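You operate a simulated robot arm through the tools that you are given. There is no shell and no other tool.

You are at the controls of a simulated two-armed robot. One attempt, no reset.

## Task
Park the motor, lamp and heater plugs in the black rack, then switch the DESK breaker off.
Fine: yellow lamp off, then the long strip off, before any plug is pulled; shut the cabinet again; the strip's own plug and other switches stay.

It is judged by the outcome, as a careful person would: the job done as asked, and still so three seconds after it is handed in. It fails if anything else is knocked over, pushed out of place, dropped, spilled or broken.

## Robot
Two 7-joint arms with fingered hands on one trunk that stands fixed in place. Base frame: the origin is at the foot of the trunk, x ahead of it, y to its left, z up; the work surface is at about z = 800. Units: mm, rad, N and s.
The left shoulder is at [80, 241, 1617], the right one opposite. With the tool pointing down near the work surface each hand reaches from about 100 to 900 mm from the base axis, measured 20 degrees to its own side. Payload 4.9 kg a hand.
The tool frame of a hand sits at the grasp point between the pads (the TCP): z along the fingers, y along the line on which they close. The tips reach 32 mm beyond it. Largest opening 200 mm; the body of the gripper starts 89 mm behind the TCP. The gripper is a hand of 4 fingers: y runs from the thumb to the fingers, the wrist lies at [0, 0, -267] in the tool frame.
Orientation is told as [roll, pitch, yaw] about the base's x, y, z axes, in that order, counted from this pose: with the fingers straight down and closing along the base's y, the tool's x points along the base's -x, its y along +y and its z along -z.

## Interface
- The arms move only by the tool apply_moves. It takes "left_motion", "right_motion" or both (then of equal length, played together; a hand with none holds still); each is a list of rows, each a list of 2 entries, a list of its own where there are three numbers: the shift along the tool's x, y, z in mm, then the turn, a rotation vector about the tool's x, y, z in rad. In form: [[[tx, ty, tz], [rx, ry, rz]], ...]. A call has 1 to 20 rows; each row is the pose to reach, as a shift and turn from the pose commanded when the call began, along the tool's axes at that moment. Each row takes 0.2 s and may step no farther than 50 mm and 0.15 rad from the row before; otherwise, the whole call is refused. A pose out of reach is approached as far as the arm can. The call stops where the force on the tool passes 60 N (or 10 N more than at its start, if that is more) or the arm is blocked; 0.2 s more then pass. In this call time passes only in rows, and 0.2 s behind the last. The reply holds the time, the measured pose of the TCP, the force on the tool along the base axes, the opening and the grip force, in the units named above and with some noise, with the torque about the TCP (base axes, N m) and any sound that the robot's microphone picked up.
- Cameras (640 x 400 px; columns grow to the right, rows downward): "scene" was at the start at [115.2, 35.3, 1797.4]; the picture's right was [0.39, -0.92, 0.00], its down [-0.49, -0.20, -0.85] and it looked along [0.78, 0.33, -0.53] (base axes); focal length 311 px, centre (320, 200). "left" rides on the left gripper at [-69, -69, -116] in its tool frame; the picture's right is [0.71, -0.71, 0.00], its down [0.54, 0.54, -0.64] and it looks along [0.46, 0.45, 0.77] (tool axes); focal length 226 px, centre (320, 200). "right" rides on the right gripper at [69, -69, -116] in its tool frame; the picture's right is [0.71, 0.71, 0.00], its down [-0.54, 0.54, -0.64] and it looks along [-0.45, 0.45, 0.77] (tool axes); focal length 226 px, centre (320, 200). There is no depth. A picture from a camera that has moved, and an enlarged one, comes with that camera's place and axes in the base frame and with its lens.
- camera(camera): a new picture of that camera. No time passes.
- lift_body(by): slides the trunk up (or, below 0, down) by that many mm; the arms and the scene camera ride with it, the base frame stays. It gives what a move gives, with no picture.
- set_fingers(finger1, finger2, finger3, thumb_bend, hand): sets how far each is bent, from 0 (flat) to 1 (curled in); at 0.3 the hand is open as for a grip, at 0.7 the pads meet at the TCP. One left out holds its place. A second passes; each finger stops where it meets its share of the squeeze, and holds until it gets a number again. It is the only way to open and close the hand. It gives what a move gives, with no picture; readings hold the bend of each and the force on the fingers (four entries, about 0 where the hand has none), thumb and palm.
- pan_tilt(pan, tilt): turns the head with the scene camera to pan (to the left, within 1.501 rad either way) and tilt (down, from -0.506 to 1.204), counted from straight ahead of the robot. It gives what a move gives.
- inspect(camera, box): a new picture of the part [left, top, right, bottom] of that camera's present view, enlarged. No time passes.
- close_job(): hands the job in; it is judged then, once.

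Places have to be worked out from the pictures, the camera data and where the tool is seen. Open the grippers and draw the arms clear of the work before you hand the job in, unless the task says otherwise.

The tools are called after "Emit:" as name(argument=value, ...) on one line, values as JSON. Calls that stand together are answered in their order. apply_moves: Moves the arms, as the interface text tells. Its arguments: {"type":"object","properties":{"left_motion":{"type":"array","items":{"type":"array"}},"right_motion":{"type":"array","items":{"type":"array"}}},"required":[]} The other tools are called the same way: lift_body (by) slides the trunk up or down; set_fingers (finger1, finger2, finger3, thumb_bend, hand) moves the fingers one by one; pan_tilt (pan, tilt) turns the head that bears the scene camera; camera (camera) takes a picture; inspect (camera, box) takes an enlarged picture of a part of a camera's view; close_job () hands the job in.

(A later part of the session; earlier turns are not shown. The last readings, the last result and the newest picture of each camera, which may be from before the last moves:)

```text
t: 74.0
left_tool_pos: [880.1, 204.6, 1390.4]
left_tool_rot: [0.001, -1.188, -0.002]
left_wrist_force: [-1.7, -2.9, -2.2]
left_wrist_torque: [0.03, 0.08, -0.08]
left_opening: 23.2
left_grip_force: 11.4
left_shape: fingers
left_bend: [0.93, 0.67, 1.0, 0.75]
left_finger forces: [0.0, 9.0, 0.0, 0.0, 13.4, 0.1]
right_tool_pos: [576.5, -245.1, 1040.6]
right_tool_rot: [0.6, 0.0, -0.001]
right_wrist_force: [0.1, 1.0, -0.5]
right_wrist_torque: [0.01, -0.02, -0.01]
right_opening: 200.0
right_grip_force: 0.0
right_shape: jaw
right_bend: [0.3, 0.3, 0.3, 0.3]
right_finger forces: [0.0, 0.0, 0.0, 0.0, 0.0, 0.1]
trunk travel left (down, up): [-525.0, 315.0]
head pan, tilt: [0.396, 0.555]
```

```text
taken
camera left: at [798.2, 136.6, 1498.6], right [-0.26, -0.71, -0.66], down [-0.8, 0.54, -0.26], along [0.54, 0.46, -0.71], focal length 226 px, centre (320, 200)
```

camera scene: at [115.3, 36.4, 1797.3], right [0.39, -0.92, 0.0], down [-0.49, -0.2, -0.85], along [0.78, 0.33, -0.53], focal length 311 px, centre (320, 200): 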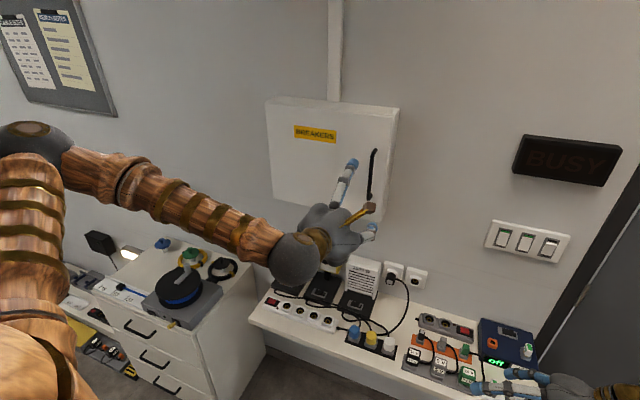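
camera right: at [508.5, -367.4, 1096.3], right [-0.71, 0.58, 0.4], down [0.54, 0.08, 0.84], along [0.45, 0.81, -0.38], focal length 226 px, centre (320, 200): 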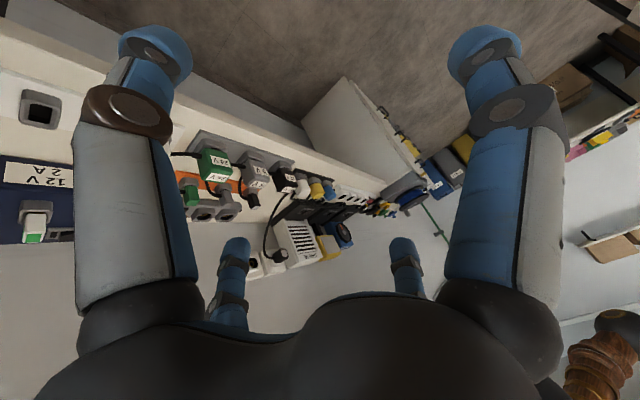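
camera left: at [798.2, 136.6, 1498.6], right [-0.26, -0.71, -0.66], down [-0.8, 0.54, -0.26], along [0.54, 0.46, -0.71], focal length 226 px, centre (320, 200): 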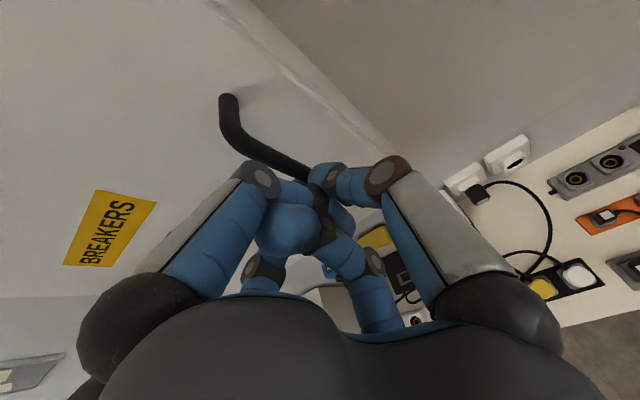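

Gripped the bar (9/13 N). I start pulling along the door's arc (hinge ≈ (937, 566), handle radius ≈ 360), first 5° as a test.

Emit:
apply_moves(left_motion=[[[2.9, 1.2, -7.2], [0.0202, 0, 0.0081]], [[5.8, 2.8, -14.5], [0.0405, 0, 0.0163]], [[8.7, 4.5, -21.7], [0.0607, 0, 0.0244]], [[11.7, 6.3, -28.9], [0.0809, 0, 0.0326]]])

Emit:
camera(camera="left")

Emit:
camera(camera="scene")

```text
t: 75.0
left_tool_pos: [846.9, 212.7, 1390.1]
left_tool_rot: [0.0, -1.188, -0.087]
left_wrist_force: [-0.1, -1.6, -3.7]
left_wrist_torque: [0.02, 0.08, -0.02]
left_opening: 23.0
left_grip_force: 10.4
left_shape: fingers
left_bend: [0.93, 0.67, 1.0, 0.75]
left_finger forces: [0.1, 9.0, 0.1, 0.1, 11.6, 0.0]
right_tool_pos: [575.5, -244.3, 1040.5]
right_tool_rot: [0.601, 0.001, 0.0]
right_wrist_force: [0.2, 0.0, 0.1]
right_wrist_torque: [-0.04, 0.0, 0.01]
right_opening: 199.9
right_grip_force: 0.0
right_shape: jaw
right_bend: [0.3, 0.3, 0.3, 0.3]
right_finger forces: [0.0, 0.1, 0.0, 0.0, 0.0, 0.0]
trunk travel left (down, up): [-525.0, 315.0]
head pan, tilt: [0.396, 0.555]
```

```text
taken
camera left: at [760.2, 151.4, 1498.7], right [-0.33, -0.68, -0.66], down [-0.75, 0.61, -0.26], along [0.58, 0.41, -0.71], focal length 226 px, centre (320, 200)
```

left: 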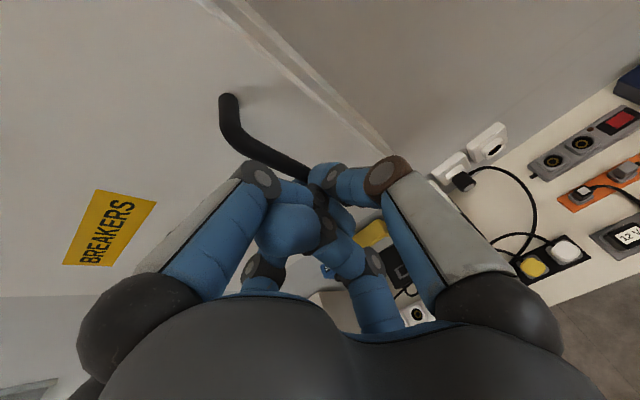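

```text
taken
camera scene: at [114.6, 35.6, 1797.3], right [0.39, -0.92, 0.0], down [-0.49, -0.2, -0.85], along [0.78, 0.33, -0.53], focal length 311 px, centre (320, 200)
```

scene: 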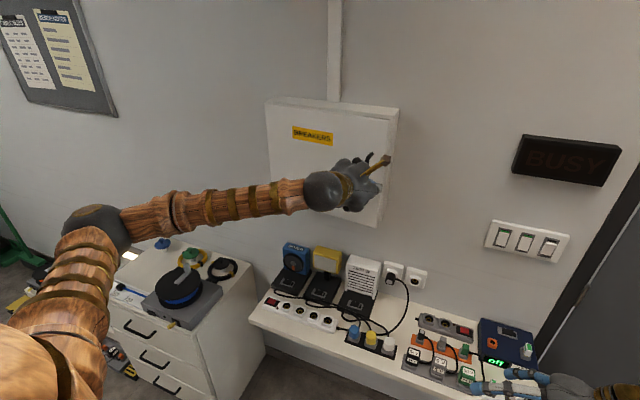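

The door swings freely with the hand. I continue along the arc to 30°.

Emit:
apply_moves(left_motion=[[[11.6, 6.4, -28.8], [0.081, 0, 0.0326]], [[23, 15.5, -57.1], [0.162, 0, 0.0652]], [[34.1, 27.1, -84.6], [0.243, 0, 0.0978]], [[44.7, 41.3, -111], [0.324, 0, 0.1304]], [[54.8, 57.8, -136.1], [0.405, 0, 0.163]]])

Emit:
camera(camera="left")

Emit:
camera(camera="scene")

```text
t: 76.2
left_tool_pos: [705.1, 285.2, 1392.4]
left_tool_rot: [0.003, -1.191, -0.529]
left_wrist_force: [-0.9, 0.7, 0.7]
left_wrist_torque: [-0.02, -0.01, 0.01]
left_opening: 19.1
left_grip_force: 0.0
left_shape: fingers
left_bend: [0.93, 0.68, 1.0, 0.78]
left_finger forces: [0.0, 0.1, 0.0, 0.1, 0.0, 0.0]
right_tool_pos: [575.1, -243.7, 1041.8]
right_tool_rot: [0.598, -0.002, 0.0]
right_wrist_force: [0.5, 0.3, 0.1]
right_wrist_torque: [-0.01, -0.04, -0.04]
right_opening: 200.2
right_grip_force: 0.0
right_shape: jaw
right_bend: [0.3, 0.3, 0.3, 0.3]
right_finger forces: [0.0, 0.1, 0.1, 0.1, 0.0, 0.0]
trunk travel left (down, up): [-525.0, 315.0]
head pan, tilt: [0.396, 0.555]
```

```text
taken
camera left: at [599.9, 265.9, 1500.0], right [-0.58, -0.48, -0.66], down [-0.42, 0.87, -0.26], along [0.7, 0.12, -0.71], focal length 226 px, centre (320, 200)
```

left: 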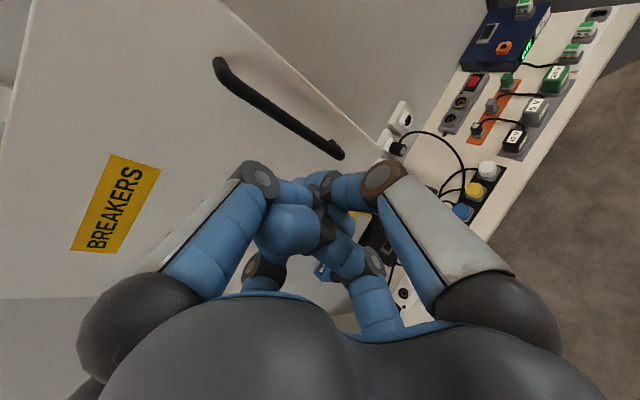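

```text
taken
camera scene: at [112.1, 36.9, 1797.5], right [0.39, -0.92, 0.0], down [-0.48, -0.2, -0.85], along [0.79, 0.33, -0.53], focal length 311 px, centre (320, 200)
```

scene: 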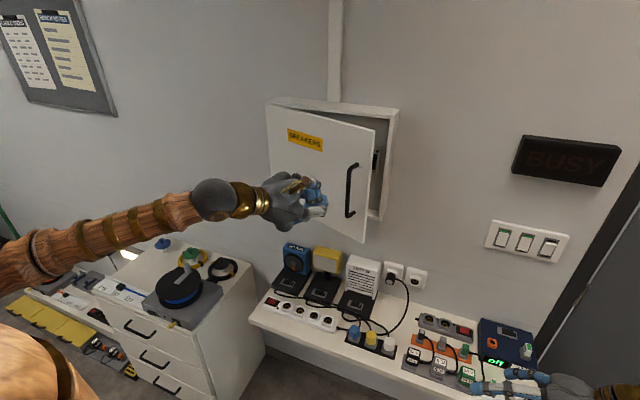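

The grip slipped at roughly 25°, but the door stays ajar by itself. I retract the left hand out of the door's sweep, and will push the door from inside with the right hand.

Emit:
apply_moves(left_motion=[[[21.6, -6.4, -15], [0, 0.132, 0]], [[43.2, -12.8, -30.1], [0, 0.264, 0]], [[64.8, -19.2, -45.1], [0, 0.397, 0]], [[86.4, -25.6, -60.2], [0, 0.529, 0]], [[107.9, -32.1, -75.2], [0, 0.661, 0]], [[129.5, -38.5, -90.3], [0, 0.793, 0]], [[151.1, -44.9, -105.3], [0, 0.926, 0]], [[172.7, -51.3, -120.4], [0, 1.058, 0]], [[194.3, -57.7, -135.4], [0, 1.19, 0]]])

Emit:
camera(camera="scene")

Emit:
inspect(camera="scene", box=[240, 80, 420, 250])

```text
t: 78.2
left_tool_pos: [506.0, 332.5, 1261.8]
left_tool_rot: [0.001, 0.004, -0.521]
left_wrist_force: [-0.5, -0.4, -0.2]
left_wrist_torque: [0.0, 0.04, 0.0]
left_opening: 19.4
left_grip_force: 0.0
left_shape: fingers
left_bend: [0.93, 0.68, 1.0, 0.78]
left_finger forces: [0.0, 0.1, 0.0, 0.0, 0.0, 0.1]
right_tool_pos: [577.8, -243.9, 1040.0]
right_tool_rot: [0.6, 0.0, 0.0]
right_wrist_force: [0.2, -0.5, 0.0]
right_wrist_torque: [0.0, 0.0, 0.02]
right_opening: 199.8
right_grip_force: 0.1
right_shape: jaw
right_bend: [0.3, 0.3, 0.3, 0.3]
right_finger forces: [0.0, 0.0, 0.0, 0.0, 0.0, 0.0]
trunk travel left (down, up): [-525.0, 315.0]
head pan, tilt: [0.396, 0.555]
```

```text
taken
camera scene: at [116.2, 34.5, 1797.3], right [0.39, -0.92, 0.0], down [-0.49, -0.2, -0.85], along [0.78, 0.33, -0.53], focal length 311 px, centre (320, 200)
```

scene: 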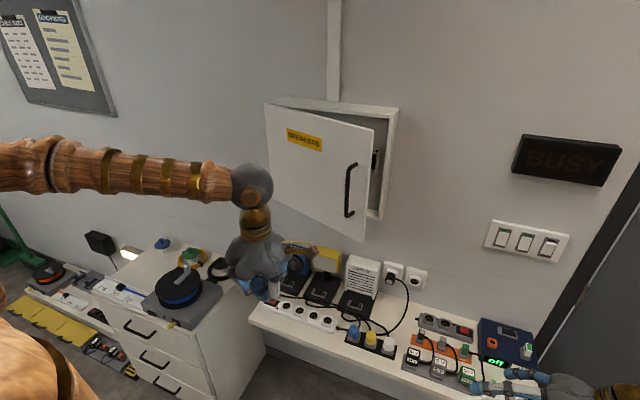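

```text
2.35 times, centred on (330, 165) of scene
camera zoom: at [116.2, 34.5, 1797.3], right [0.39, -0.92, 0.0], down [-0.49, -0.2, -0.85], along [0.78, 0.33, -0.53], focal length 732 px, centre (296, 282)
```

zoom: 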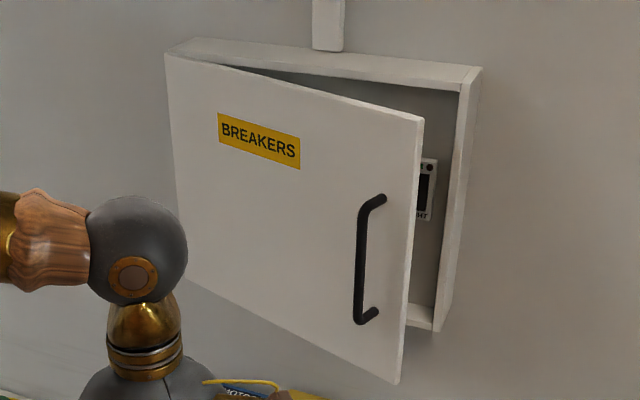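

The door stands at about 17° (free edge ≈ (823, 191)). I close the right hand into a compact bunch and bring it to the right of the gap, turning it to point left.

Emit:
set_fingers(hand="right", finger1=0.7, finger2=0.7, finger3=0.7, thumb_bend=0.7)

Emit:
apply_moves(right_motion=[[[-17.9, 36.6, -12.7], [-0.121, 0, 0]], [[-35.8, 73.3, -25.4], [-0.243, 0, 0]], [[-53.6, 109.9, -38.1], [-0.364, 0, 0]], [[-71.5, 146.6, -50.9], [-0.485, 0, 0]], [[-89.4, 183.2, -63.6], [-0.606, 0, 0]], [[-107.3, 219.8, -76.3], [-0.728, 0, 0]], [[-125.1, 256.5, -89], [-0.849, 0, 0]], [[-143, 293.1, -101.7], [-0.97, 0, 0]]])

Emit:
camera(camera="right")

Emit:
camera(camera="scene")

```text
t: 79.2
left_tool_pos: [506.3, 332.1, 1261.1]
left_tool_rot: [-0.001, 0.002, -0.523]
left_wrist_force: [0.7, 0.5, -0.7]
left_wrist_torque: [-0.03, 0.03, 0.01]
left_opening: 19.1
left_grip_force: 0.0
left_shape: fingers
left_bend: [0.93, 0.68, 1.0, 0.78]
left_finger forces: [0.0, 0.0, 0.1, 0.0, 0.1, 0.0]
right_tool_pos: [574.8, -244.1, 1040.9]
right_tool_rot: [0.599, 0.0, 0.001]
right_wrist_force: [0.8, 0.6, 0.4]
right_wrist_torque: [-0.01, -0.02, 0.02]
right_opening: 2.0
right_grip_force: 0.0
right_shape: fingers
right_bend: [0.69, 0.69, 0.69, 0.69]
right_finger forces: [0.0, 0.0, 0.1, 0.1, 0.0, 0.0]
trunk travel left (down, up): [-525.0, 315.0]
head pan, tilt: [0.396, 0.555]
```

```text
t: 81.0
left_tool_pos: [505.5, 333.8, 1260.9]
left_tool_rot: [0.001, 0.002, -0.524]
left_wrist_force: [0.0, 0.3, 0.2]
left_wrist_torque: [-0.02, -0.02, -0.02]
left_opening: 19.3
left_grip_force: 0.0
left_shape: fingers
left_bend: [0.93, 0.68, 1.0, 0.78]
left_finger forces: [0.0, 0.0, 0.0, 0.0, 0.0, 0.0]
right_tool_pos: [721.4, -58.7, 1290.4]
right_tool_rot: [1.57, 0.002, 0.0]
right_wrist_force: [1.4, 0.3, -0.5]
right_wrist_torque: [-0.02, 0.01, 0.02]
right_opening: 2.1
right_grip_force: 0.1
right_shape: fingers
right_bend: [0.69, 0.69, 0.69, 0.69]
right_finger forces: [0.0, 0.0, 0.0, 0.0, 0.1, 0.0]
trunk travel left (down, up): [-525.0, 315.0]
head pan, tilt: [0.396, 0.555]
```

```text
taken
camera right: at [651.9, -174.8, 1221.3], right [-0.71, 0.0, 0.71], down [0.54, -0.64, 0.54], along [0.46, 0.77, 0.45], focal length 226 px, centre (320, 200)
```

right: 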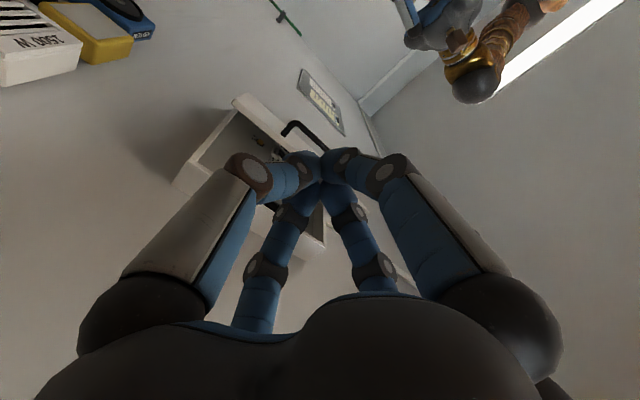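

```text
taken
camera scene: at [116.0, 36.7, 1797.2], right [0.39, -0.92, 0.0], down [-0.49, -0.2, -0.85], along [0.78, 0.33, -0.53], focal length 311 px, centre (320, 200)
```

scene: 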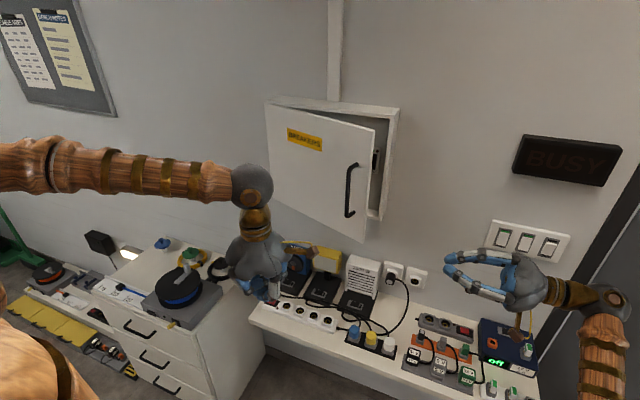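

Pointing left as wanted. I move it beside the gap, between door edge and cabinet, at z≈1290.

Emit:
apply_moves(right_motion=[[[-31.4, 0, 30], [0, 0, 0]], [[-62.8, 0, 60], [0, 0, 0]], [[-94.2, 0, 90], [0, 0, 0]], [[-125.6, 0, 120], [0, 0, 0]], [[-157, 0, 150], [0, 0, 0]]])

Emit:
camera(camera="right")

Emit:
inspect(camera="scene", box=[320, 110, 480, 260])

```text
t: 82.2
left_tool_pos: [507.2, 334.3, 1261.2]
left_tool_rot: [-0.002, 0.004, -0.524]
left_wrist_force: [-0.1, 0.5, 1.1]
left_wrist_torque: [-0.02, 0.03, -0.01]
left_opening: 19.1
left_grip_force: 0.0
left_shape: fingers
left_bend: [0.93, 0.68, 1.0, 0.78]
left_finger forces: [0.1, 0.0, 0.0, 0.0, 0.0, 0.0]
right_tool_pos: [877.4, 92.0, 1287.1]
right_tool_rot: [1.568, 0.002, -0.002]
right_wrist_force: [-0.3, 0.0, -1.5]
right_wrist_torque: [0.09, 0.0, 0.03]
right_opening: 2.1
right_grip_force: 0.1
right_shape: fingers
right_bend: [0.69, 0.69, 0.69, 0.69]
right_finger forces: [0.0, 0.1, 0.1, 0.0, 0.1, 0.0]
trunk travel left (down, up): [-525.0, 315.0]
head pan, tilt: [0.396, 0.555]
```

```text
taken
camera right: at [810.1, -24.8, 1218.1], right [-0.71, 0.0, 0.71], down [0.54, -0.64, 0.54], along [0.46, 0.77, 0.45], focal length 226 px, centre (320, 200)
```

right: 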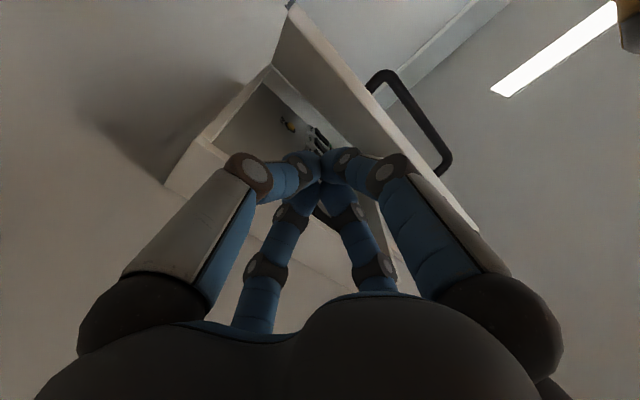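

```text
2.67 times, centred on (400, 185) of scene
camera zoom: at [117.0, 38.0, 1797.1], right [0.39, -0.92, 0.0], down [-0.49, -0.2, -0.85], along [0.78, 0.33, -0.53], focal length 830 px, centre (107, 240)
```

zoom: 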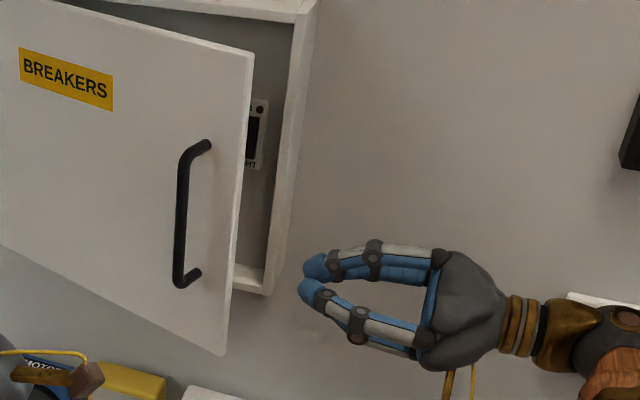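

The bunch of fingers points into the gap. I slide it in behind the door's free edge.

Emit:
apply_moves(right_motion=[[[-2, 2, 35], [0, 0, 0]], [[-2, 2, 70], [0, 0, 0]], [[-2, 2, 105], [0, 0, 0]], [[-2, 2, 135], [0, 0, 0]]])

Emit:
camera(camera="right")

Emit:
inspect(camera="scene", box=[260, 90, 460, 260])

```text
t: 83.2
left_tool_pos: [506.0, 332.6, 1261.0]
left_tool_rot: [0.001, 0.003, -0.524]
left_wrist_force: [0.8, -0.3, 0.5]
left_wrist_torque: [-0.04, 0.0, 0.02]
left_opening: 19.5
left_grip_force: 0.1
left_shape: fingers
left_bend: [0.93, 0.68, 1.0, 0.78]
left_finger forces: [0.1, 0.0, 0.1, 0.0, 0.1, 0.0]
right_tool_pos: [878.4, 224.6, 1291.3]
right_tool_rot: [1.569, -0.001, -0.002]
right_wrist_force: [0.1, 0.0, 0.4]
right_wrist_torque: [-0.03, 0.02, 0.01]
right_opening: 2.1
right_grip_force: 0.0
right_shape: fingers
right_bend: [0.69, 0.69, 0.69, 0.69]
right_finger forces: [0.0, 0.0, 0.1, 0.0, 0.1, 0.0]
trunk travel left (down, up): [-525.0, 315.0]
head pan, tilt: [0.396, 0.555]
```

```text
taken
camera right: at [810.4, 109.3, 1222.1], right [-0.71, 0.0, 0.71], down [0.54, -0.64, 0.54], along [0.46, 0.77, 0.45], focal length 226 px, centre (320, 200)
```

right: 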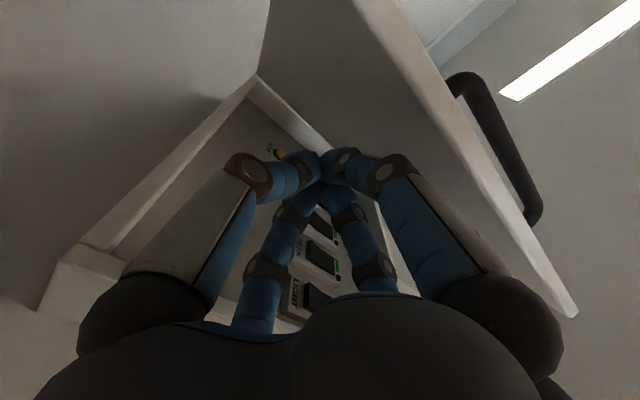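

```text
2.35 times, centred on (360, 175) of scene
camera zoom: at [114.6, 36.3, 1797.4], right [0.39, -0.92, 0.0], down [-0.49, -0.2, -0.85], along [0.78, 0.33, -0.53], focal length 732 px, centre (226, 259)
```

zoom: 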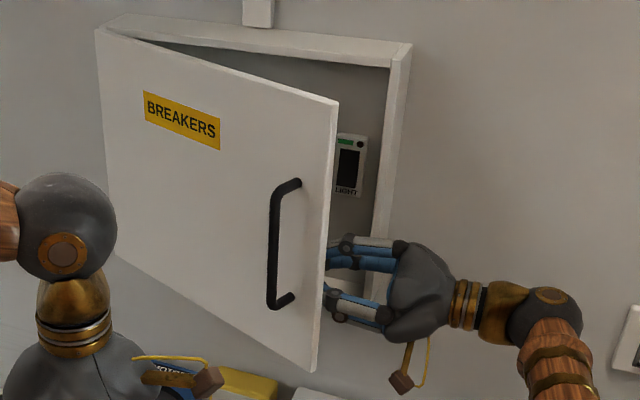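

Fingers are behind the door. I pull the door outward along its arc to about 45°.

Emit:
apply_moves(right_motion=[[[35, 0, -3], [0, 0, 0]], [[70, 0, -5], [0, 0, 0]], [[99, 0, -7], [0, 0, 0]], [[124, 0, 8], [0, 0, 0]], [[150, 0, 25], [0, 0, 0]], [[174, 0, 44], [0, 0, 0]]])

Emit:
camera(camera="scene")

Emit:
inspect(camera="scene", box=[240, 80, 440, 250])

```text
t: 84.6
left_tool_pos: [504.6, 332.2, 1261.4]
left_tool_rot: [-0.001, 0.002, -0.524]
left_wrist_force: [-0.4, -0.3, -0.1]
left_wrist_torque: [0.0, 0.0, -0.02]
left_opening: 19.3
left_grip_force: 0.0
left_shape: fingers
left_bend: [0.93, 0.68, 1.0, 0.78]
left_finger forces: [0.0, 0.0, 0.0, 0.0, 0.0, 0.1]
right_tool_pos: [701.7, 269.8, 1291.4]
right_tool_rot: [1.571, 0.001, 0.0]
right_wrist_force: [-0.1, 0.5, 0.5]
right_wrist_torque: [-0.02, 0.0, 0.01]
right_opening: 2.3
right_grip_force: 0.1
right_shape: fingers
right_bend: [0.69, 0.69, 0.69, 0.69]
right_finger forces: [0.1, 0.1, 0.1, 0.0, 0.0, 0.0]
trunk travel left (down, up): [-525.0, 315.0]
head pan, tilt: [0.396, 0.555]
```

```text
taken
camera scene: at [114.2, 35.8, 1797.4], right [0.39, -0.92, 0.0], down [-0.49, -0.2, -0.85], along [0.78, 0.33, -0.53], focal length 311 px, centre (320, 200)
```

scene: 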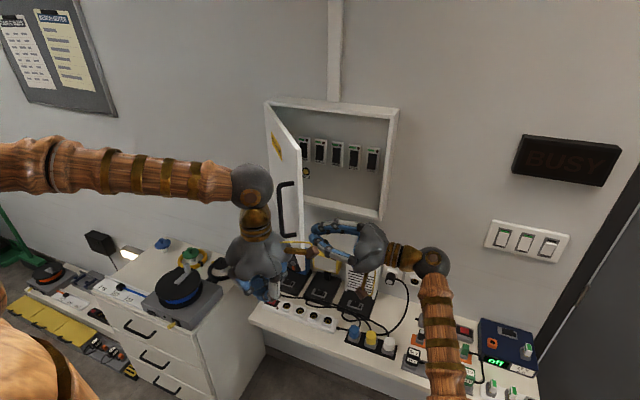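

```text
2.35 times, centred on (340, 165) of scene
camera zoom: at [114.2, 35.8, 1797.4], right [0.39, -0.92, 0.0], down [-0.49, -0.2, -0.85], along [0.78, 0.33, -0.53], focal length 732 px, centre (273, 282)
```

zoom: 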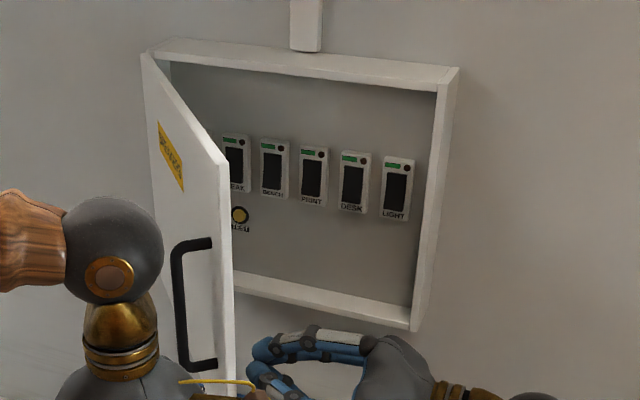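

The door swung open to about 50° and the breakers show: …, BENCH, PRINT, DESK, LIGHT. I zoom on the DESK breaker's mechanism.

Emit:
inspect(camera="scene", box=[342, 136, 390, 180])

Emit:
inspect(camera="scene", box=[312, 130, 350, 184])

Emit:
camera(camera="right")

```text
9.09 times, centred on (366, 158) of scene
camera zoom: at [114.2, 35.8, 1797.4], right [0.39, -0.92, 0.0], down [-0.49, -0.2, -0.85], along [0.78, 0.33, -0.53], focal length 2828 px, centre (-98, 582)
```

zoom: 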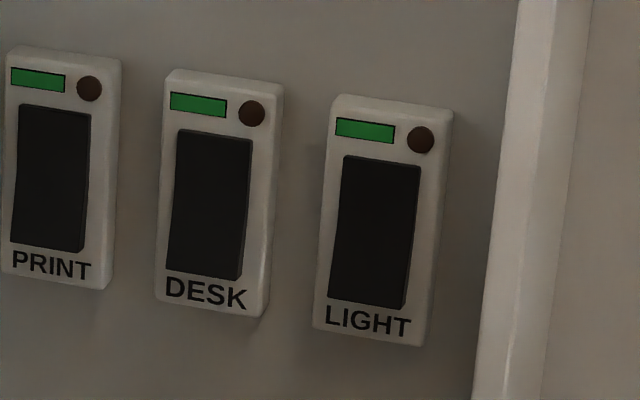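

```text
7.41 times, centred on (331, 157) of scene
camera zoom: at [114.2, 35.8, 1797.4], right [0.39, -0.92, 0.0], down [-0.49, -0.2, -0.85], along [0.78, 0.33, -0.53], focal length 2304 px, centre (238, 518)
```

zoom: 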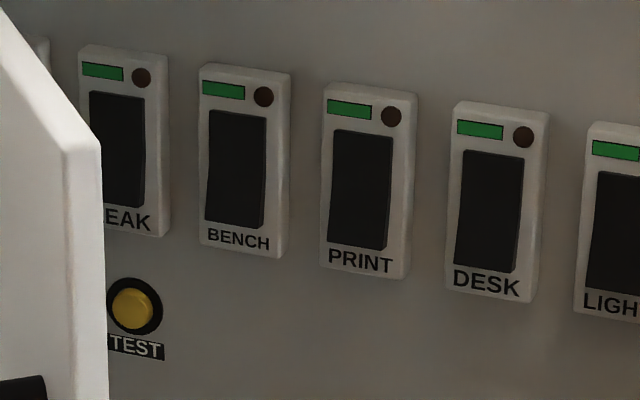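

```text
taken
camera right: at [634.3, 153.6, 1222.4], right [-0.71, 0.0, 0.71], down [0.54, -0.64, 0.54], along [0.45, 0.77, 0.45], focal length 226 px, centre (320, 200)
```

right: 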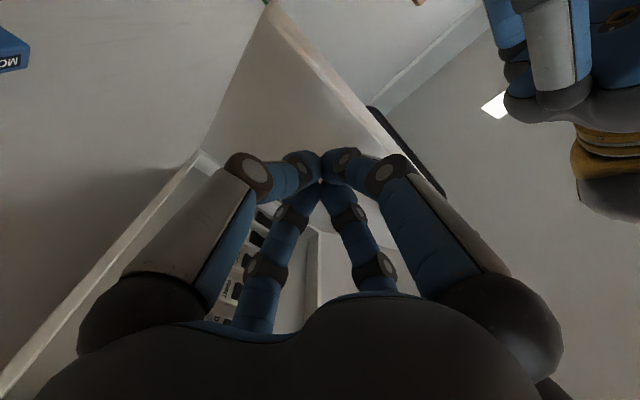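

Each breaker is a rocker with its green ON flag at the top, so DESK needs its lower end pressed; it sits at about (985, 285, 1373). First I clear the left hand back and left, out of the door's sweep.

Emit:
apply_moves(left_motion=[[[38.6, 25.2, -6.5], [0, 0, 0]], [[77.3, 50.4, -13], [0, 0, 0]], [[115.9, 75.7, -19.5], [0, 0, 0]], [[154.5, 100.9, -26], [0, 0, 0]], [[193.2, 126.1, -32.5], [0, 0, 0]], [[231.8, 151.3, -39], [0, 0, 0]]])

Emit:
camera(camera="scene")

```text
t: 86.0
left_tool_pos: [376.9, 587.0, 1311.8]
left_tool_rot: [0.035, 0.035, -0.524]
left_wrist_force: [0.3, -0.7, 0.1]
left_wrist_torque: [0.06, -0.01, 0.02]
left_opening: 19.2
left_grip_force: 0.1
left_shape: fingers
left_bend: [0.93, 0.68, 1.0, 0.78]
left_finger forces: [0.0, 0.0, 0.0, 0.0, 0.1, 0.0]
right_tool_pos: [701.1, 270.0, 1290.8]
right_tool_rot: [1.572, -0.002, -0.001]
right_wrist_force: [-0.3, 0.5, 1.2]
right_wrist_torque: [-0.03, -0.01, -0.05]
right_opening: 2.1
right_grip_force: 0.1
right_shape: fingers
right_bend: [0.69, 0.69, 0.69, 0.69]
right_finger forces: [0.0, 0.0, 0.1, 0.0, 0.1, 0.0]
trunk travel left (down, up): [-525.0, 315.0]
head pan, tilt: [0.396, 0.555]
```

```text
taken
camera scene: at [113.3, 35.0, 1797.3], right [0.39, -0.92, 0.0], down [-0.49, -0.2, -0.85], along [0.78, 0.33, -0.53], focal length 311 px, centre (320, 200)
```

scene: 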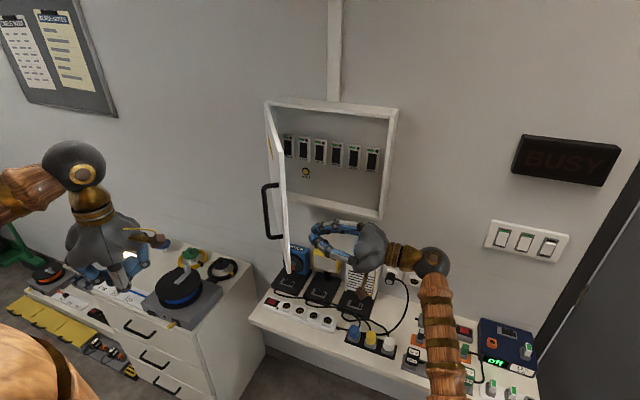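

The door keeps drifting open gently on its own. I draw the right hand back to the right and turn it to point forward-left for pressing the breaker.

Emit:
apply_moves(right_motion=[[[3, 2, -30], [0.05, -0.03, -0.05]], [[10, 8, -60], [0.147, -0.078, -0.137]], [[16, 14, -85], [0.245, -0.13, -0.228]], [[22, 20, -105], [0.343, -0.182, -0.319]], [[28, 25, -122], [0.441, -0.234, -0.41]], [[34, 29, -138], [0.539, -0.286, -0.502]], [[40, 33, -153], [0.637, -0.338, -0.593]], [[45, 37, -166], [0.734, -0.391, -0.684]], [[49, 40, -178], [0.832, -0.443, -0.775]], [[53, 43, -189], [0.93, -0.495, -0.867]], [[57, 46, -199], [1.028, -0.547, -0.958]], [[61, 49, -210], [1.1, -0.586, -1.025]], [[61, 49, -210], [1.1748, -0.6253, -1.0945]]])

Emit:
camera(camera="scene")

Emit:
camera(camera="right")

```text
t: 88.8
left_tool_pos: [380.8, 579.4, 1299.9]
left_tool_rot: [-0.001, 0.001, -0.523]
left_wrist_force: [-0.2, -0.6, 1.3]
left_wrist_torque: [0.03, 0.02, -0.04]
left_opening: 19.4
left_grip_force: 0.0
left_shape: fingers
left_bend: [0.93, 0.68, 1.0, 0.78]
left_finger forces: [0.0, 0.0, 0.1, 0.0, 0.0, 0.1]
right_tool_pos: [642.8, 60.0, 1342.0]
right_tool_rot: [-0.005, -1.151, 0.353]
right_wrist_force: [-0.7, 0.3, -0.1]
right_wrist_torque: [-0.01, 0.0, 0.02]
right_opening: 1.9
right_grip_force: 0.1
right_shape: fingers
right_bend: [0.69, 0.69, 0.69, 0.69]
right_finger forces: [0.0, 0.0, 0.0, 0.0, 0.0, 0.1]
trunk travel left (down, up): [-525.0, 315.0]
head pan, tilt: [0.396, 0.555]
```

```text
taken
camera scene: at [114.5, 36.1, 1797.4], right [0.39, -0.92, 0.0], down [-0.49, -0.2, -0.85], along [0.78, 0.33, -0.53], focal length 311 px, centre (320, 200)
```

scene: 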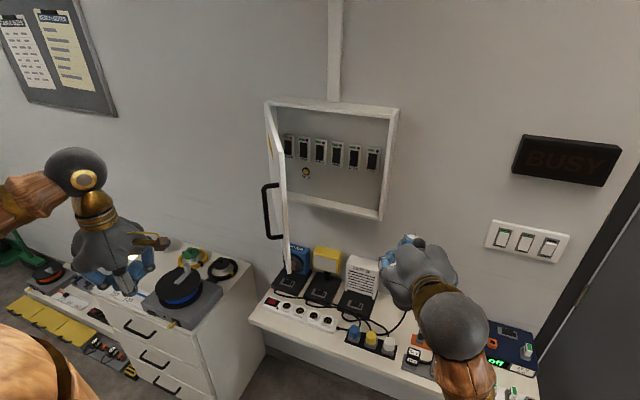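

```text
taken
camera right: at [541.1, -51.3, 1325.5], right [-0.51, 0.56, -0.65], down [-0.53, 0.39, 0.76], along [0.68, 0.73, 0.1], focal length 226 px, centre (320, 200)
```

right: 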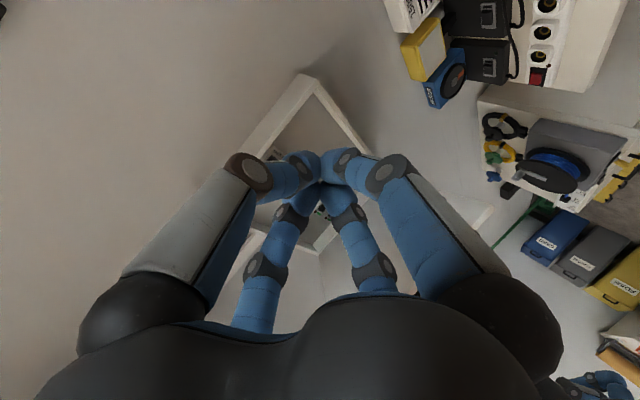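

The right hand points at the cabinet; the door rests at about 52°, leaving room. I shape the hand: thumb and finger 1 folded, finger 2 flat, finger 3 as pointer.

Emit:
set_fingers(hand="right", finger2=0.0, finger3=0.3)

Emit:
set_fingers(hand="right", finger1=1.0, thumb_bend=1.0)

Emit:
set_fingers(hand="right", finger3=0.6)

Emit:
camera(camera="right")

Emit:
inspect(camera="scene", box=[360, 210, 500, 330])

```text
t: 89.8
left_tool_pos: [381.0, 579.3, 1299.4]
left_tool_rot: [0.002, 0.001, -0.523]
left_wrist_force: [0.5, 0.5, 0.0]
left_wrist_torque: [0.01, 0.02, 0.0]
left_opening: 19.6
left_grip_force: 0.1
left_shape: fingers
left_bend: [0.93, 0.68, 1.0, 0.78]
left_finger forces: [0.1, 0.1, 0.0, 0.0, 0.0, 0.0]
right_tool_pos: [643.9, 59.7, 1341.8]
right_tool_rot: [-0.002, -1.152, 0.351]
right_wrist_force: [-0.1, -1.1, -0.1]
right_wrist_torque: [-0.01, 0.01, 0.04]
right_opening: 2.0
right_grip_force: 0.1
right_shape: fingers
right_bend: [0.69, 0.01, 0.3, 0.7]
right_finger forces: [0.0, 0.0, 0.1, 0.0, 0.0, 0.0]
trunk travel left (down, up): [-525.0, 315.0]
head pan, tilt: [0.396, 0.555]
```

```text
t: 90.8
left_tool_pos: [380.7, 579.9, 1301.4]
left_tool_rot: [-0.001, 0.002, -0.524]
left_wrist_force: [0.3, 0.2, 0.4]
left_wrist_torque: [0.01, 0.04, 0.03]
left_opening: 19.6
left_grip_force: 0.0
left_shape: fingers
left_bend: [0.93, 0.68, 1.0, 0.78]
left_finger forces: [0.0, 0.0, 0.1, 0.0, 0.0, 0.1]
right_tool_pos: [643.4, 59.4, 1341.9]
right_tool_rot: [0.0, -1.149, 0.353]
right_wrist_force: [0.9, -0.7, -0.1]
right_wrist_torque: [-0.02, -0.02, -0.03]
right_opening: 0.0
right_grip_force: 0.0
right_shape: fingers
right_bend: [0.81, 0.01, 0.3, 0.9]
right_finger forces: [0.0, 0.1, 0.0, 0.0, 0.0, 0.1]
trunk travel left (down, up): [-525.0, 315.0]
head pan, tilt: [0.396, 0.555]
```

```text
t: 91.8
left_tool_pos: [381.7, 578.6, 1300.2]
left_tool_rot: [0.0, 0.002, -0.524]
left_wrist_force: [0.1, 0.0, -0.7]
left_wrist_torque: [0.01, -0.05, -0.02]
left_opening: 18.9
left_grip_force: 0.0
left_shape: fingers
left_bend: [0.93, 0.68, 1.0, 0.78]
left_finger forces: [0.0, 0.0, 0.0, 0.1, 0.0, 0.1]
right_tool_pos: [642.3, 60.0, 1341.5]
right_tool_rot: [-0.002, -1.15, 0.351]
right_wrist_force: [0.0, -0.8, 0.1]
right_wrist_torque: [0.0, -0.03, 0.01]
right_opening: 0.0
right_grip_force: 0.0
right_shape: fingers
right_bend: [0.81, 0.01, 0.6, 0.9]
right_finger forces: [0.1, 0.0, 0.0, 0.0, 0.1, 0.0]
trunk travel left (down, up): [-525.0, 315.0]
head pan, tilt: [0.396, 0.555]
```

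```text
taken
camera right: at [541.5, -51.7, 1325.0], right [-0.51, 0.56, -0.65], down [-0.53, 0.38, 0.76], along [0.68, 0.73, 0.1], focal length 226 px, centre (320, 200)
```

right: 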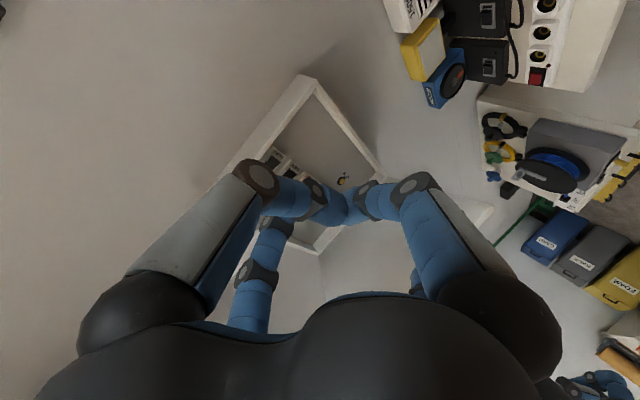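

```text
3.33 times, centred on (430, 270) of scene
camera zoom: at [114.9, 35.4, 1797.4], right [0.39, -0.92, 0.0], down [-0.49, -0.2, -0.85], along [0.78, 0.33, -0.53], focal length 1037 px, centre (-47, -33)
```

zoom: 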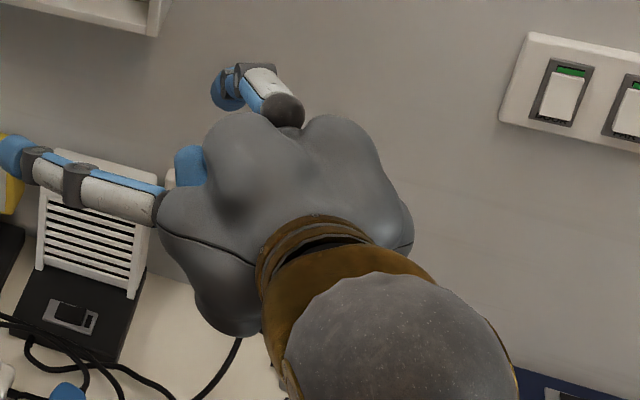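

I zoom in to see which fingertip leads.

Emit:
inspect(camera="right", box=[230, 130, 450, 290])

```text
2.50 times, centred on (340, 210) of right
camera zoom: at [541.5, -51.7, 1325.0], right [-0.51, 0.56, -0.65], down [-0.53, 0.38, 0.76], along [0.68, 0.73, 0.1], focal length 565 px, centre (270, 175)
```

zoom: 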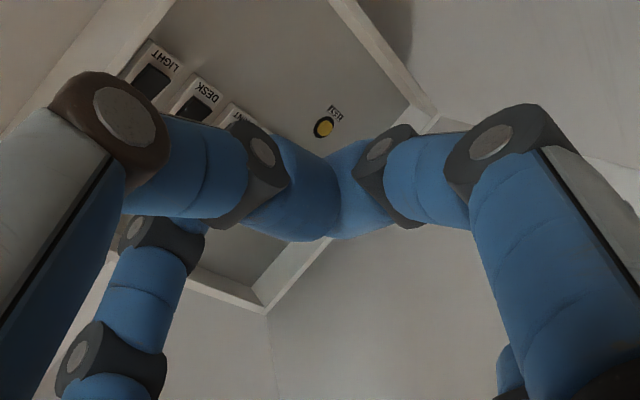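

The hand is mirrored: here finger 1 is the lower one and finger 3 the upper. I re-shape: finger 3 and thumb folded, finger 1 as pointer.

Emit:
set_fingers(hand="right", finger1=0.3, finger3=0.3, thumb_bend=0.3)

Emit:
set_fingers(hand="right", finger3=1.0)

Emit:
set_fingers(hand="right", thumb_bend=1.0, finger1=0.55)

Emit:
inspect(camera="right", box=[200, 60, 460, 290])

```text
t: 92.8
left_tool_pos: [381.1, 578.9, 1300.4]
left_tool_rot: [0.0, 0.002, -0.524]
left_wrist_force: [-0.5, -0.4, 0.2]
left_wrist_torque: [0.0, -0.03, 0.02]
left_opening: 19.1
left_grip_force: 0.1
left_shape: fingers
left_bend: [0.93, 0.68, 1.0, 0.78]
left_finger forces: [0.1, 0.0, 0.0, 0.0, 0.0, 0.0]
right_tool_pos: [643.7, 59.0, 1340.8]
right_tool_rot: [-0.001, -1.151, 0.351]
right_wrist_force: [0.3, -0.6, -0.1]
right_wrist_torque: [-0.02, 0.01, -0.02]
right_opening: 140.0
right_grip_force: 0.1
right_shape: fingers
right_bend: [0.3, 0.01, 0.3, 0.3]
right_finger forces: [0.0, 0.0, 0.1, 0.0, 0.0, 0.1]
trunk travel left (down, up): [-525.0, 315.0]
head pan, tilt: [0.396, 0.555]
```

```text
t: 93.8
left_tool_pos: [379.5, 577.8, 1299.9]
left_tool_rot: [0.0, 0.001, -0.525]
left_wrist_force: [0.3, -0.1, 0.6]
left_wrist_torque: [-0.05, 0.0, -0.01]
left_opening: 19.4
left_grip_force: 0.1
left_shape: fingers
left_bend: [0.93, 0.68, 1.0, 0.78]
left_finger forces: [0.0, 0.1, 0.0, 0.0, 0.0, 0.1]
right_tool_pos: [642.7, 59.7, 1341.3]
right_tool_rot: [-0.002, -1.149, 0.351]
right_wrist_force: [0.3, 0.2, 0.0]
right_wrist_torque: [-0.01, 0.01, 0.0]
right_opening: 140.1
right_grip_force: 0.0
right_shape: fingers
right_bend: [0.3, 0.01, 1.0, 0.3]
right_finger forces: [0.0, 0.0, 0.0, 0.0, 0.1, 0.1]
trunk travel left (down, up): [-525.0, 315.0]
head pan, tilt: [0.396, 0.555]
```

```text
t: 94.8
left_tool_pos: [381.3, 578.3, 1299.4]
left_tool_rot: [-0.001, 0.002, -0.524]
left_wrist_force: [-0.2, -0.2, -0.6]
left_wrist_torque: [0.01, 0.0, 0.0]
left_opening: 19.3
left_grip_force: 0.0
left_shape: fingers
left_bend: [0.93, 0.68, 1.0, 0.78]
left_finger forces: [0.1, 0.0, 0.1, 0.0, 0.0, 0.1]
right_tool_pos: [643.5, 59.1, 1342.0]
right_tool_rot: [-0.004, -1.148, 0.35]
right_wrist_force: [-0.8, 0.3, 0.0]
right_wrist_torque: [0.02, 0.0, 0.01]
right_opening: 56.6
right_grip_force: 0.1
right_shape: fingers
right_bend: [0.55, 0.01, 1.0, 0.92]
right_finger forces: [0.0, 0.0, 0.0, 0.0, 0.0, 0.0]
trunk travel left (down, up): [-525.0, 315.0]
head pan, tilt: [0.396, 0.555]
```

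```text
1.74 times, centred on (330, 175) of right
camera zoom: at [541.5, -51.7, 1325.0], right [-0.51, 0.56, -0.65], down [-0.53, 0.38, 0.76], along [0.68, 0.73, 0.1], focal length 393 px, centre (303, 244)
```

zoom: 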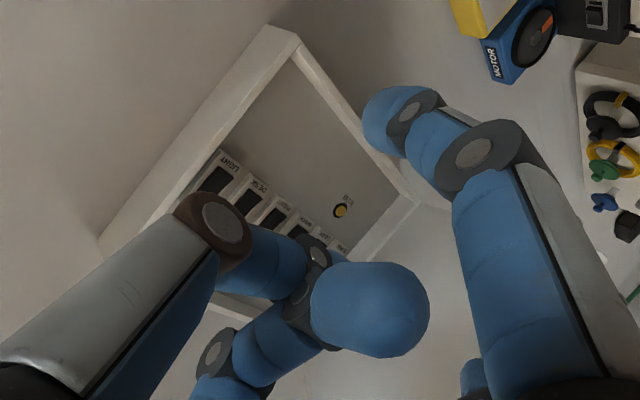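

Finger 1's tip now leads clearly (about 51 mm below axis, 37+15 mm ahead). I triangulate the DESK rocker using the right camera.

Emit:
inspect(camera="right", box=[260, 115, 380, 205])

```text
4.44 times, centred on (320, 160) of right
camera zoom: at [541.5, -51.7, 1325.0], right [-0.51, 0.56, -0.65], down [-0.53, 0.38, 0.76], along [0.68, 0.73, 0.1], focal length 1005 px, centre (320, 378)
```

zoom: 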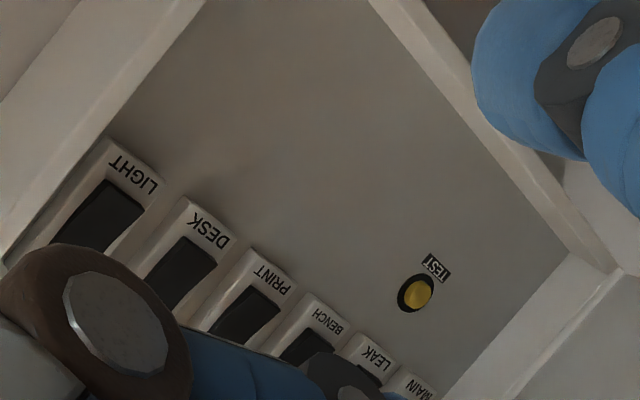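

Both views agree: the rocker's lower edge is at (986, 284, 1367). I move the right hand in front of the opening, then check.

Emit:
apply_moves(right_motion=[[[-27.8, 13.5, 29.1], [0, 0, 0]], [[-55.5, 27.1, 58.3], [0, 0, 0]], [[-83.3, 40.6, 87.4], [0, 0, 0]], [[-111, 54.1, 116.6], [0, 0, 0]], [[-138.8, 67.6, 145.7], [0, 0, 0]], [[-166.5, 81.2, 174.9], [0, 0, 0]], [[-194.3, 94.7, 204], [0, 0, 0]]])

Emit:
inspect(camera="right", box=[200, 60, 460, 290])

Emit:
camera(camera="scene")

```text
t: 96.4
left_tool_pos: [381.7, 580.7, 1300.3]
left_tool_rot: [-0.001, 0.002, -0.524]
left_wrist_force: [-0.4, -0.1, -0.8]
left_wrist_torque: [-0.04, 0.01, 0.05]
left_opening: 19.3
left_grip_force: 0.1
left_shape: fingers
left_bend: [0.93, 0.68, 1.0, 0.78]
left_finger forces: [0.1, 0.1, 0.0, 0.0, 0.1, 0.0]
right_tool_pos: [862.8, 241.2, 1435.2]
right_tool_rot: [-0.002, -1.149, 0.35]
right_wrist_force: [-0.6, -0.1, -0.4]
right_wrist_torque: [0.01, -0.01, 0.0]
right_opening: 56.4
right_grip_force: 0.1
right_shape: fingers
right_bend: [0.55, 0.01, 1.0, 0.92]
right_finger forces: [0.0, 0.1, 0.1, 0.0, 0.0, 0.1]
trunk travel left (down, up): [-525.0, 315.0]
head pan, tilt: [0.396, 0.555]
```

```text
1.74 times, centred on (330, 175) of right
camera zoom: at [760.6, 130.1, 1418.7], right [-0.51, 0.56, -0.65], down [-0.53, 0.38, 0.76], along [0.68, 0.73, 0.1], focal length 393 px, centre (303, 244)
```

zoom: 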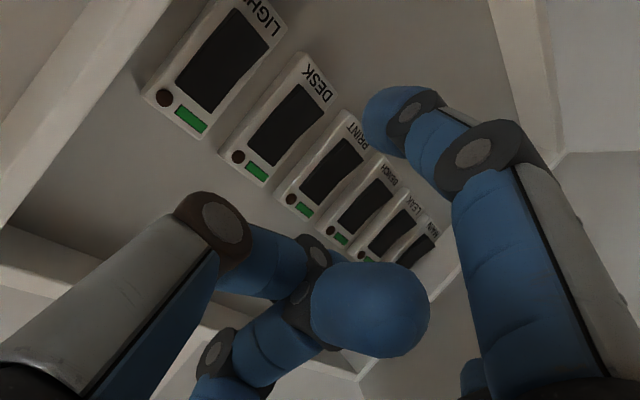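

```text
taken
camera scene: at [115.9, 37.1, 1797.2], right [0.39, -0.92, 0.0], down [-0.49, -0.2, -0.85], along [0.78, 0.33, -0.53], focal length 311 px, centre (320, 200)
```

scene: 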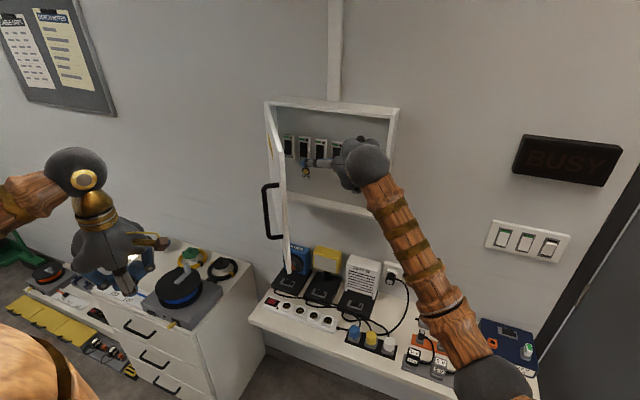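

DESK's green flag and rocker are in clear view. I advance to about 20 mm short of the rocker, at y≈285.

Emit:
apply_moves(right_motion=[[[-11.5, 4.1, 25.7], [0, 0, 0]], [[-23, 8.2, 51.3], [0, 0, 0]], [[-34.5, 12.3, 77], [0, 0, 0]]])

Emit:
inspect(camera="right", box=[280, 40, 440, 140])

Emit:
camera(camera="right")

```text
t: 97.2
left_tool_pos: [381.7, 578.9, 1300.2]
left_tool_rot: [-0.002, 0.001, -0.524]
left_wrist_force: [0.2, 0.6, 0.3]
left_wrist_torque: [-0.01, -0.02, 0.01]
left_opening: 19.2
left_grip_force: 0.1
left_shape: fingers
left_bend: [0.93, 0.68, 1.0, 0.78]
left_finger forces: [0.0, 0.0, 0.0, 0.0, 0.1, 0.0]
right_tool_pos: [937.6, 279.5, 1435.0]
right_tool_rot: [-0.003, -1.15, 0.353]
right_wrist_force: [0.1, -0.2, 0.6]
right_wrist_torque: [-0.04, -0.03, -0.04]
right_opening: 56.5
right_grip_force: 0.0
right_shape: fingers
right_bend: [0.55, 0.01, 1.0, 0.92]
right_finger forces: [0.0, 0.0, 0.1, 0.1, 0.1, 0.0]
trunk travel left (down, up): [-525.0, 315.0]
head pan, tilt: [0.396, 0.555]
```

```text
4.00 times, centred on (360, 90) of right
camera zoom: at [834.9, 168.3, 1418.8], right [-0.51, 0.56, -0.65], down [-0.53, 0.38, 0.76], along [0.68, 0.73, 0.1], focal length 904 px, centre (160, 640)
```

zoom: 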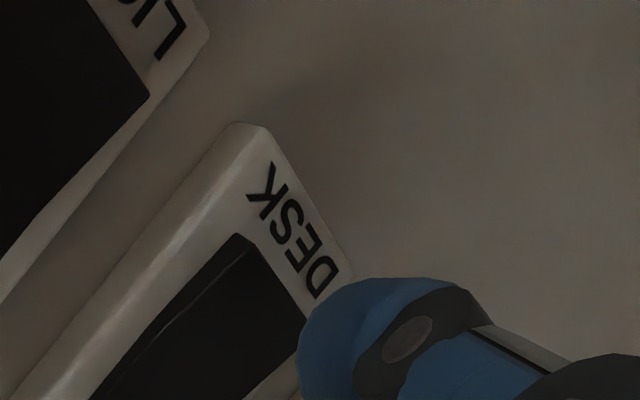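

```text
taken
camera right: at [834.9, 168.3, 1418.8], right [-0.51, 0.56, -0.65], down [-0.53, 0.38, 0.76], along [0.68, 0.73, 0.1], focal length 226 px, centre (320, 200)
```

right: 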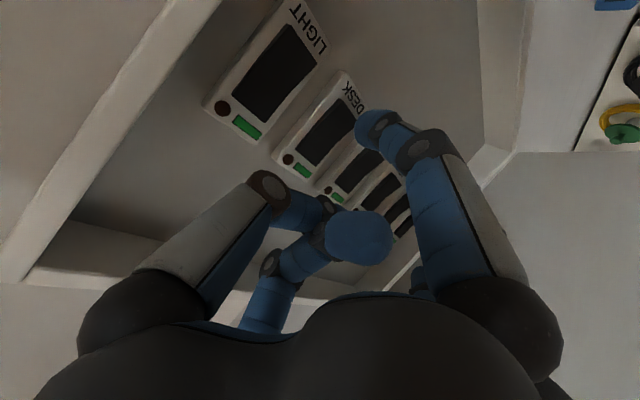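

The fingertip is exactly in line with DESK's lower end, ~19 mm short. I advance 14 mm, then in 2 mm steps.

Emit:
apply_moves(right_motion=[[[-2.7, -2.4, 6], [0, 0, 0]], [[-5.4, -4.8, 12], [0, 0, 0]]])

Emit:
apply_moves(right_motion=[[[-0.8, -0.7, 1.7], [0, 0, 0]], [[-1.5, -1.4, 3.4], [0, 0, 0]], [[-2.3, -2.1, 5.1], [0, 0, 0]]])

Emit:
inspect(camera="right", box=[260, 20, 420, 120])

```text
t: 97.8
left_tool_pos: [381.6, 579.3, 1299.1]
left_tool_rot: [0.0, 0.003, -0.523]
left_wrist_force: [-0.5, -1.3, 0.3]
left_wrist_torque: [0.02, 0.0, 0.03]
left_opening: 19.2
left_grip_force: 0.0
left_shape: fingers
left_bend: [0.93, 0.68, 1.0, 0.78]
left_finger forces: [0.1, 0.1, 0.0, 0.0, 0.0, 0.0]
right_tool_pos: [950.7, 280.4, 1434.4]
right_tool_rot: [-0.002, -1.147, 0.35]
right_wrist_force: [0.3, 0.2, 0.0]
right_wrist_torque: [-0.01, 0.02, 0.01]
right_opening: 56.5
right_grip_force: 0.1
right_shape: fingers
right_bend: [0.55, 0.01, 1.0, 0.92]
right_finger forces: [0.1, 0.0, 0.1, 0.0, 0.0, 0.0]
trunk travel left (down, up): [-525.0, 315.0]
head pan, tilt: [0.396, 0.555]
```

```text
t: 98.6
left_tool_pos: [380.4, 579.1, 1299.8]
left_tool_rot: [0.001, 0.004, -0.523]
left_wrist_force: [0.0, -0.2, -0.2]
left_wrist_torque: [0.02, 0.01, 0.04]
left_opening: 19.1
left_grip_force: 0.0
left_shape: fingers
left_bend: [0.93, 0.68, 1.0, 0.78]
left_finger forces: [0.0, 0.0, 0.0, 0.0, 0.0, 0.0]
right_tool_pos: [955.6, 279.6, 1435.7]
right_tool_rot: [-0.001, -1.151, 0.351]
right_wrist_force: [-0.9, -0.4, -0.2]
right_wrist_torque: [-0.03, 0.06, -0.02]
right_opening: 56.5
right_grip_force: 0.0
right_shape: fingers
right_bend: [0.55, 0.01, 1.0, 0.92]
right_finger forces: [0.7, 0.1, 0.0, 0.0, 0.0, 0.0]
trunk travel left (down, up): [-525.0, 315.0]
head pan, tilt: [0.396, 0.555]
```

```text
4.00 times, centred on (340, 70) of right
camera zoom: at [853.8, 168.6, 1418.9], right [-0.51, 0.56, -0.65], down [-0.53, 0.38, 0.76], along [0.68, 0.73, 0.1], focal length 904 px, centre (240, 720)
```

zoom: 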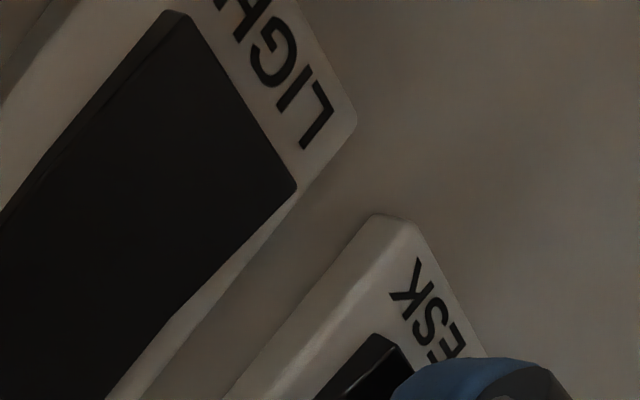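

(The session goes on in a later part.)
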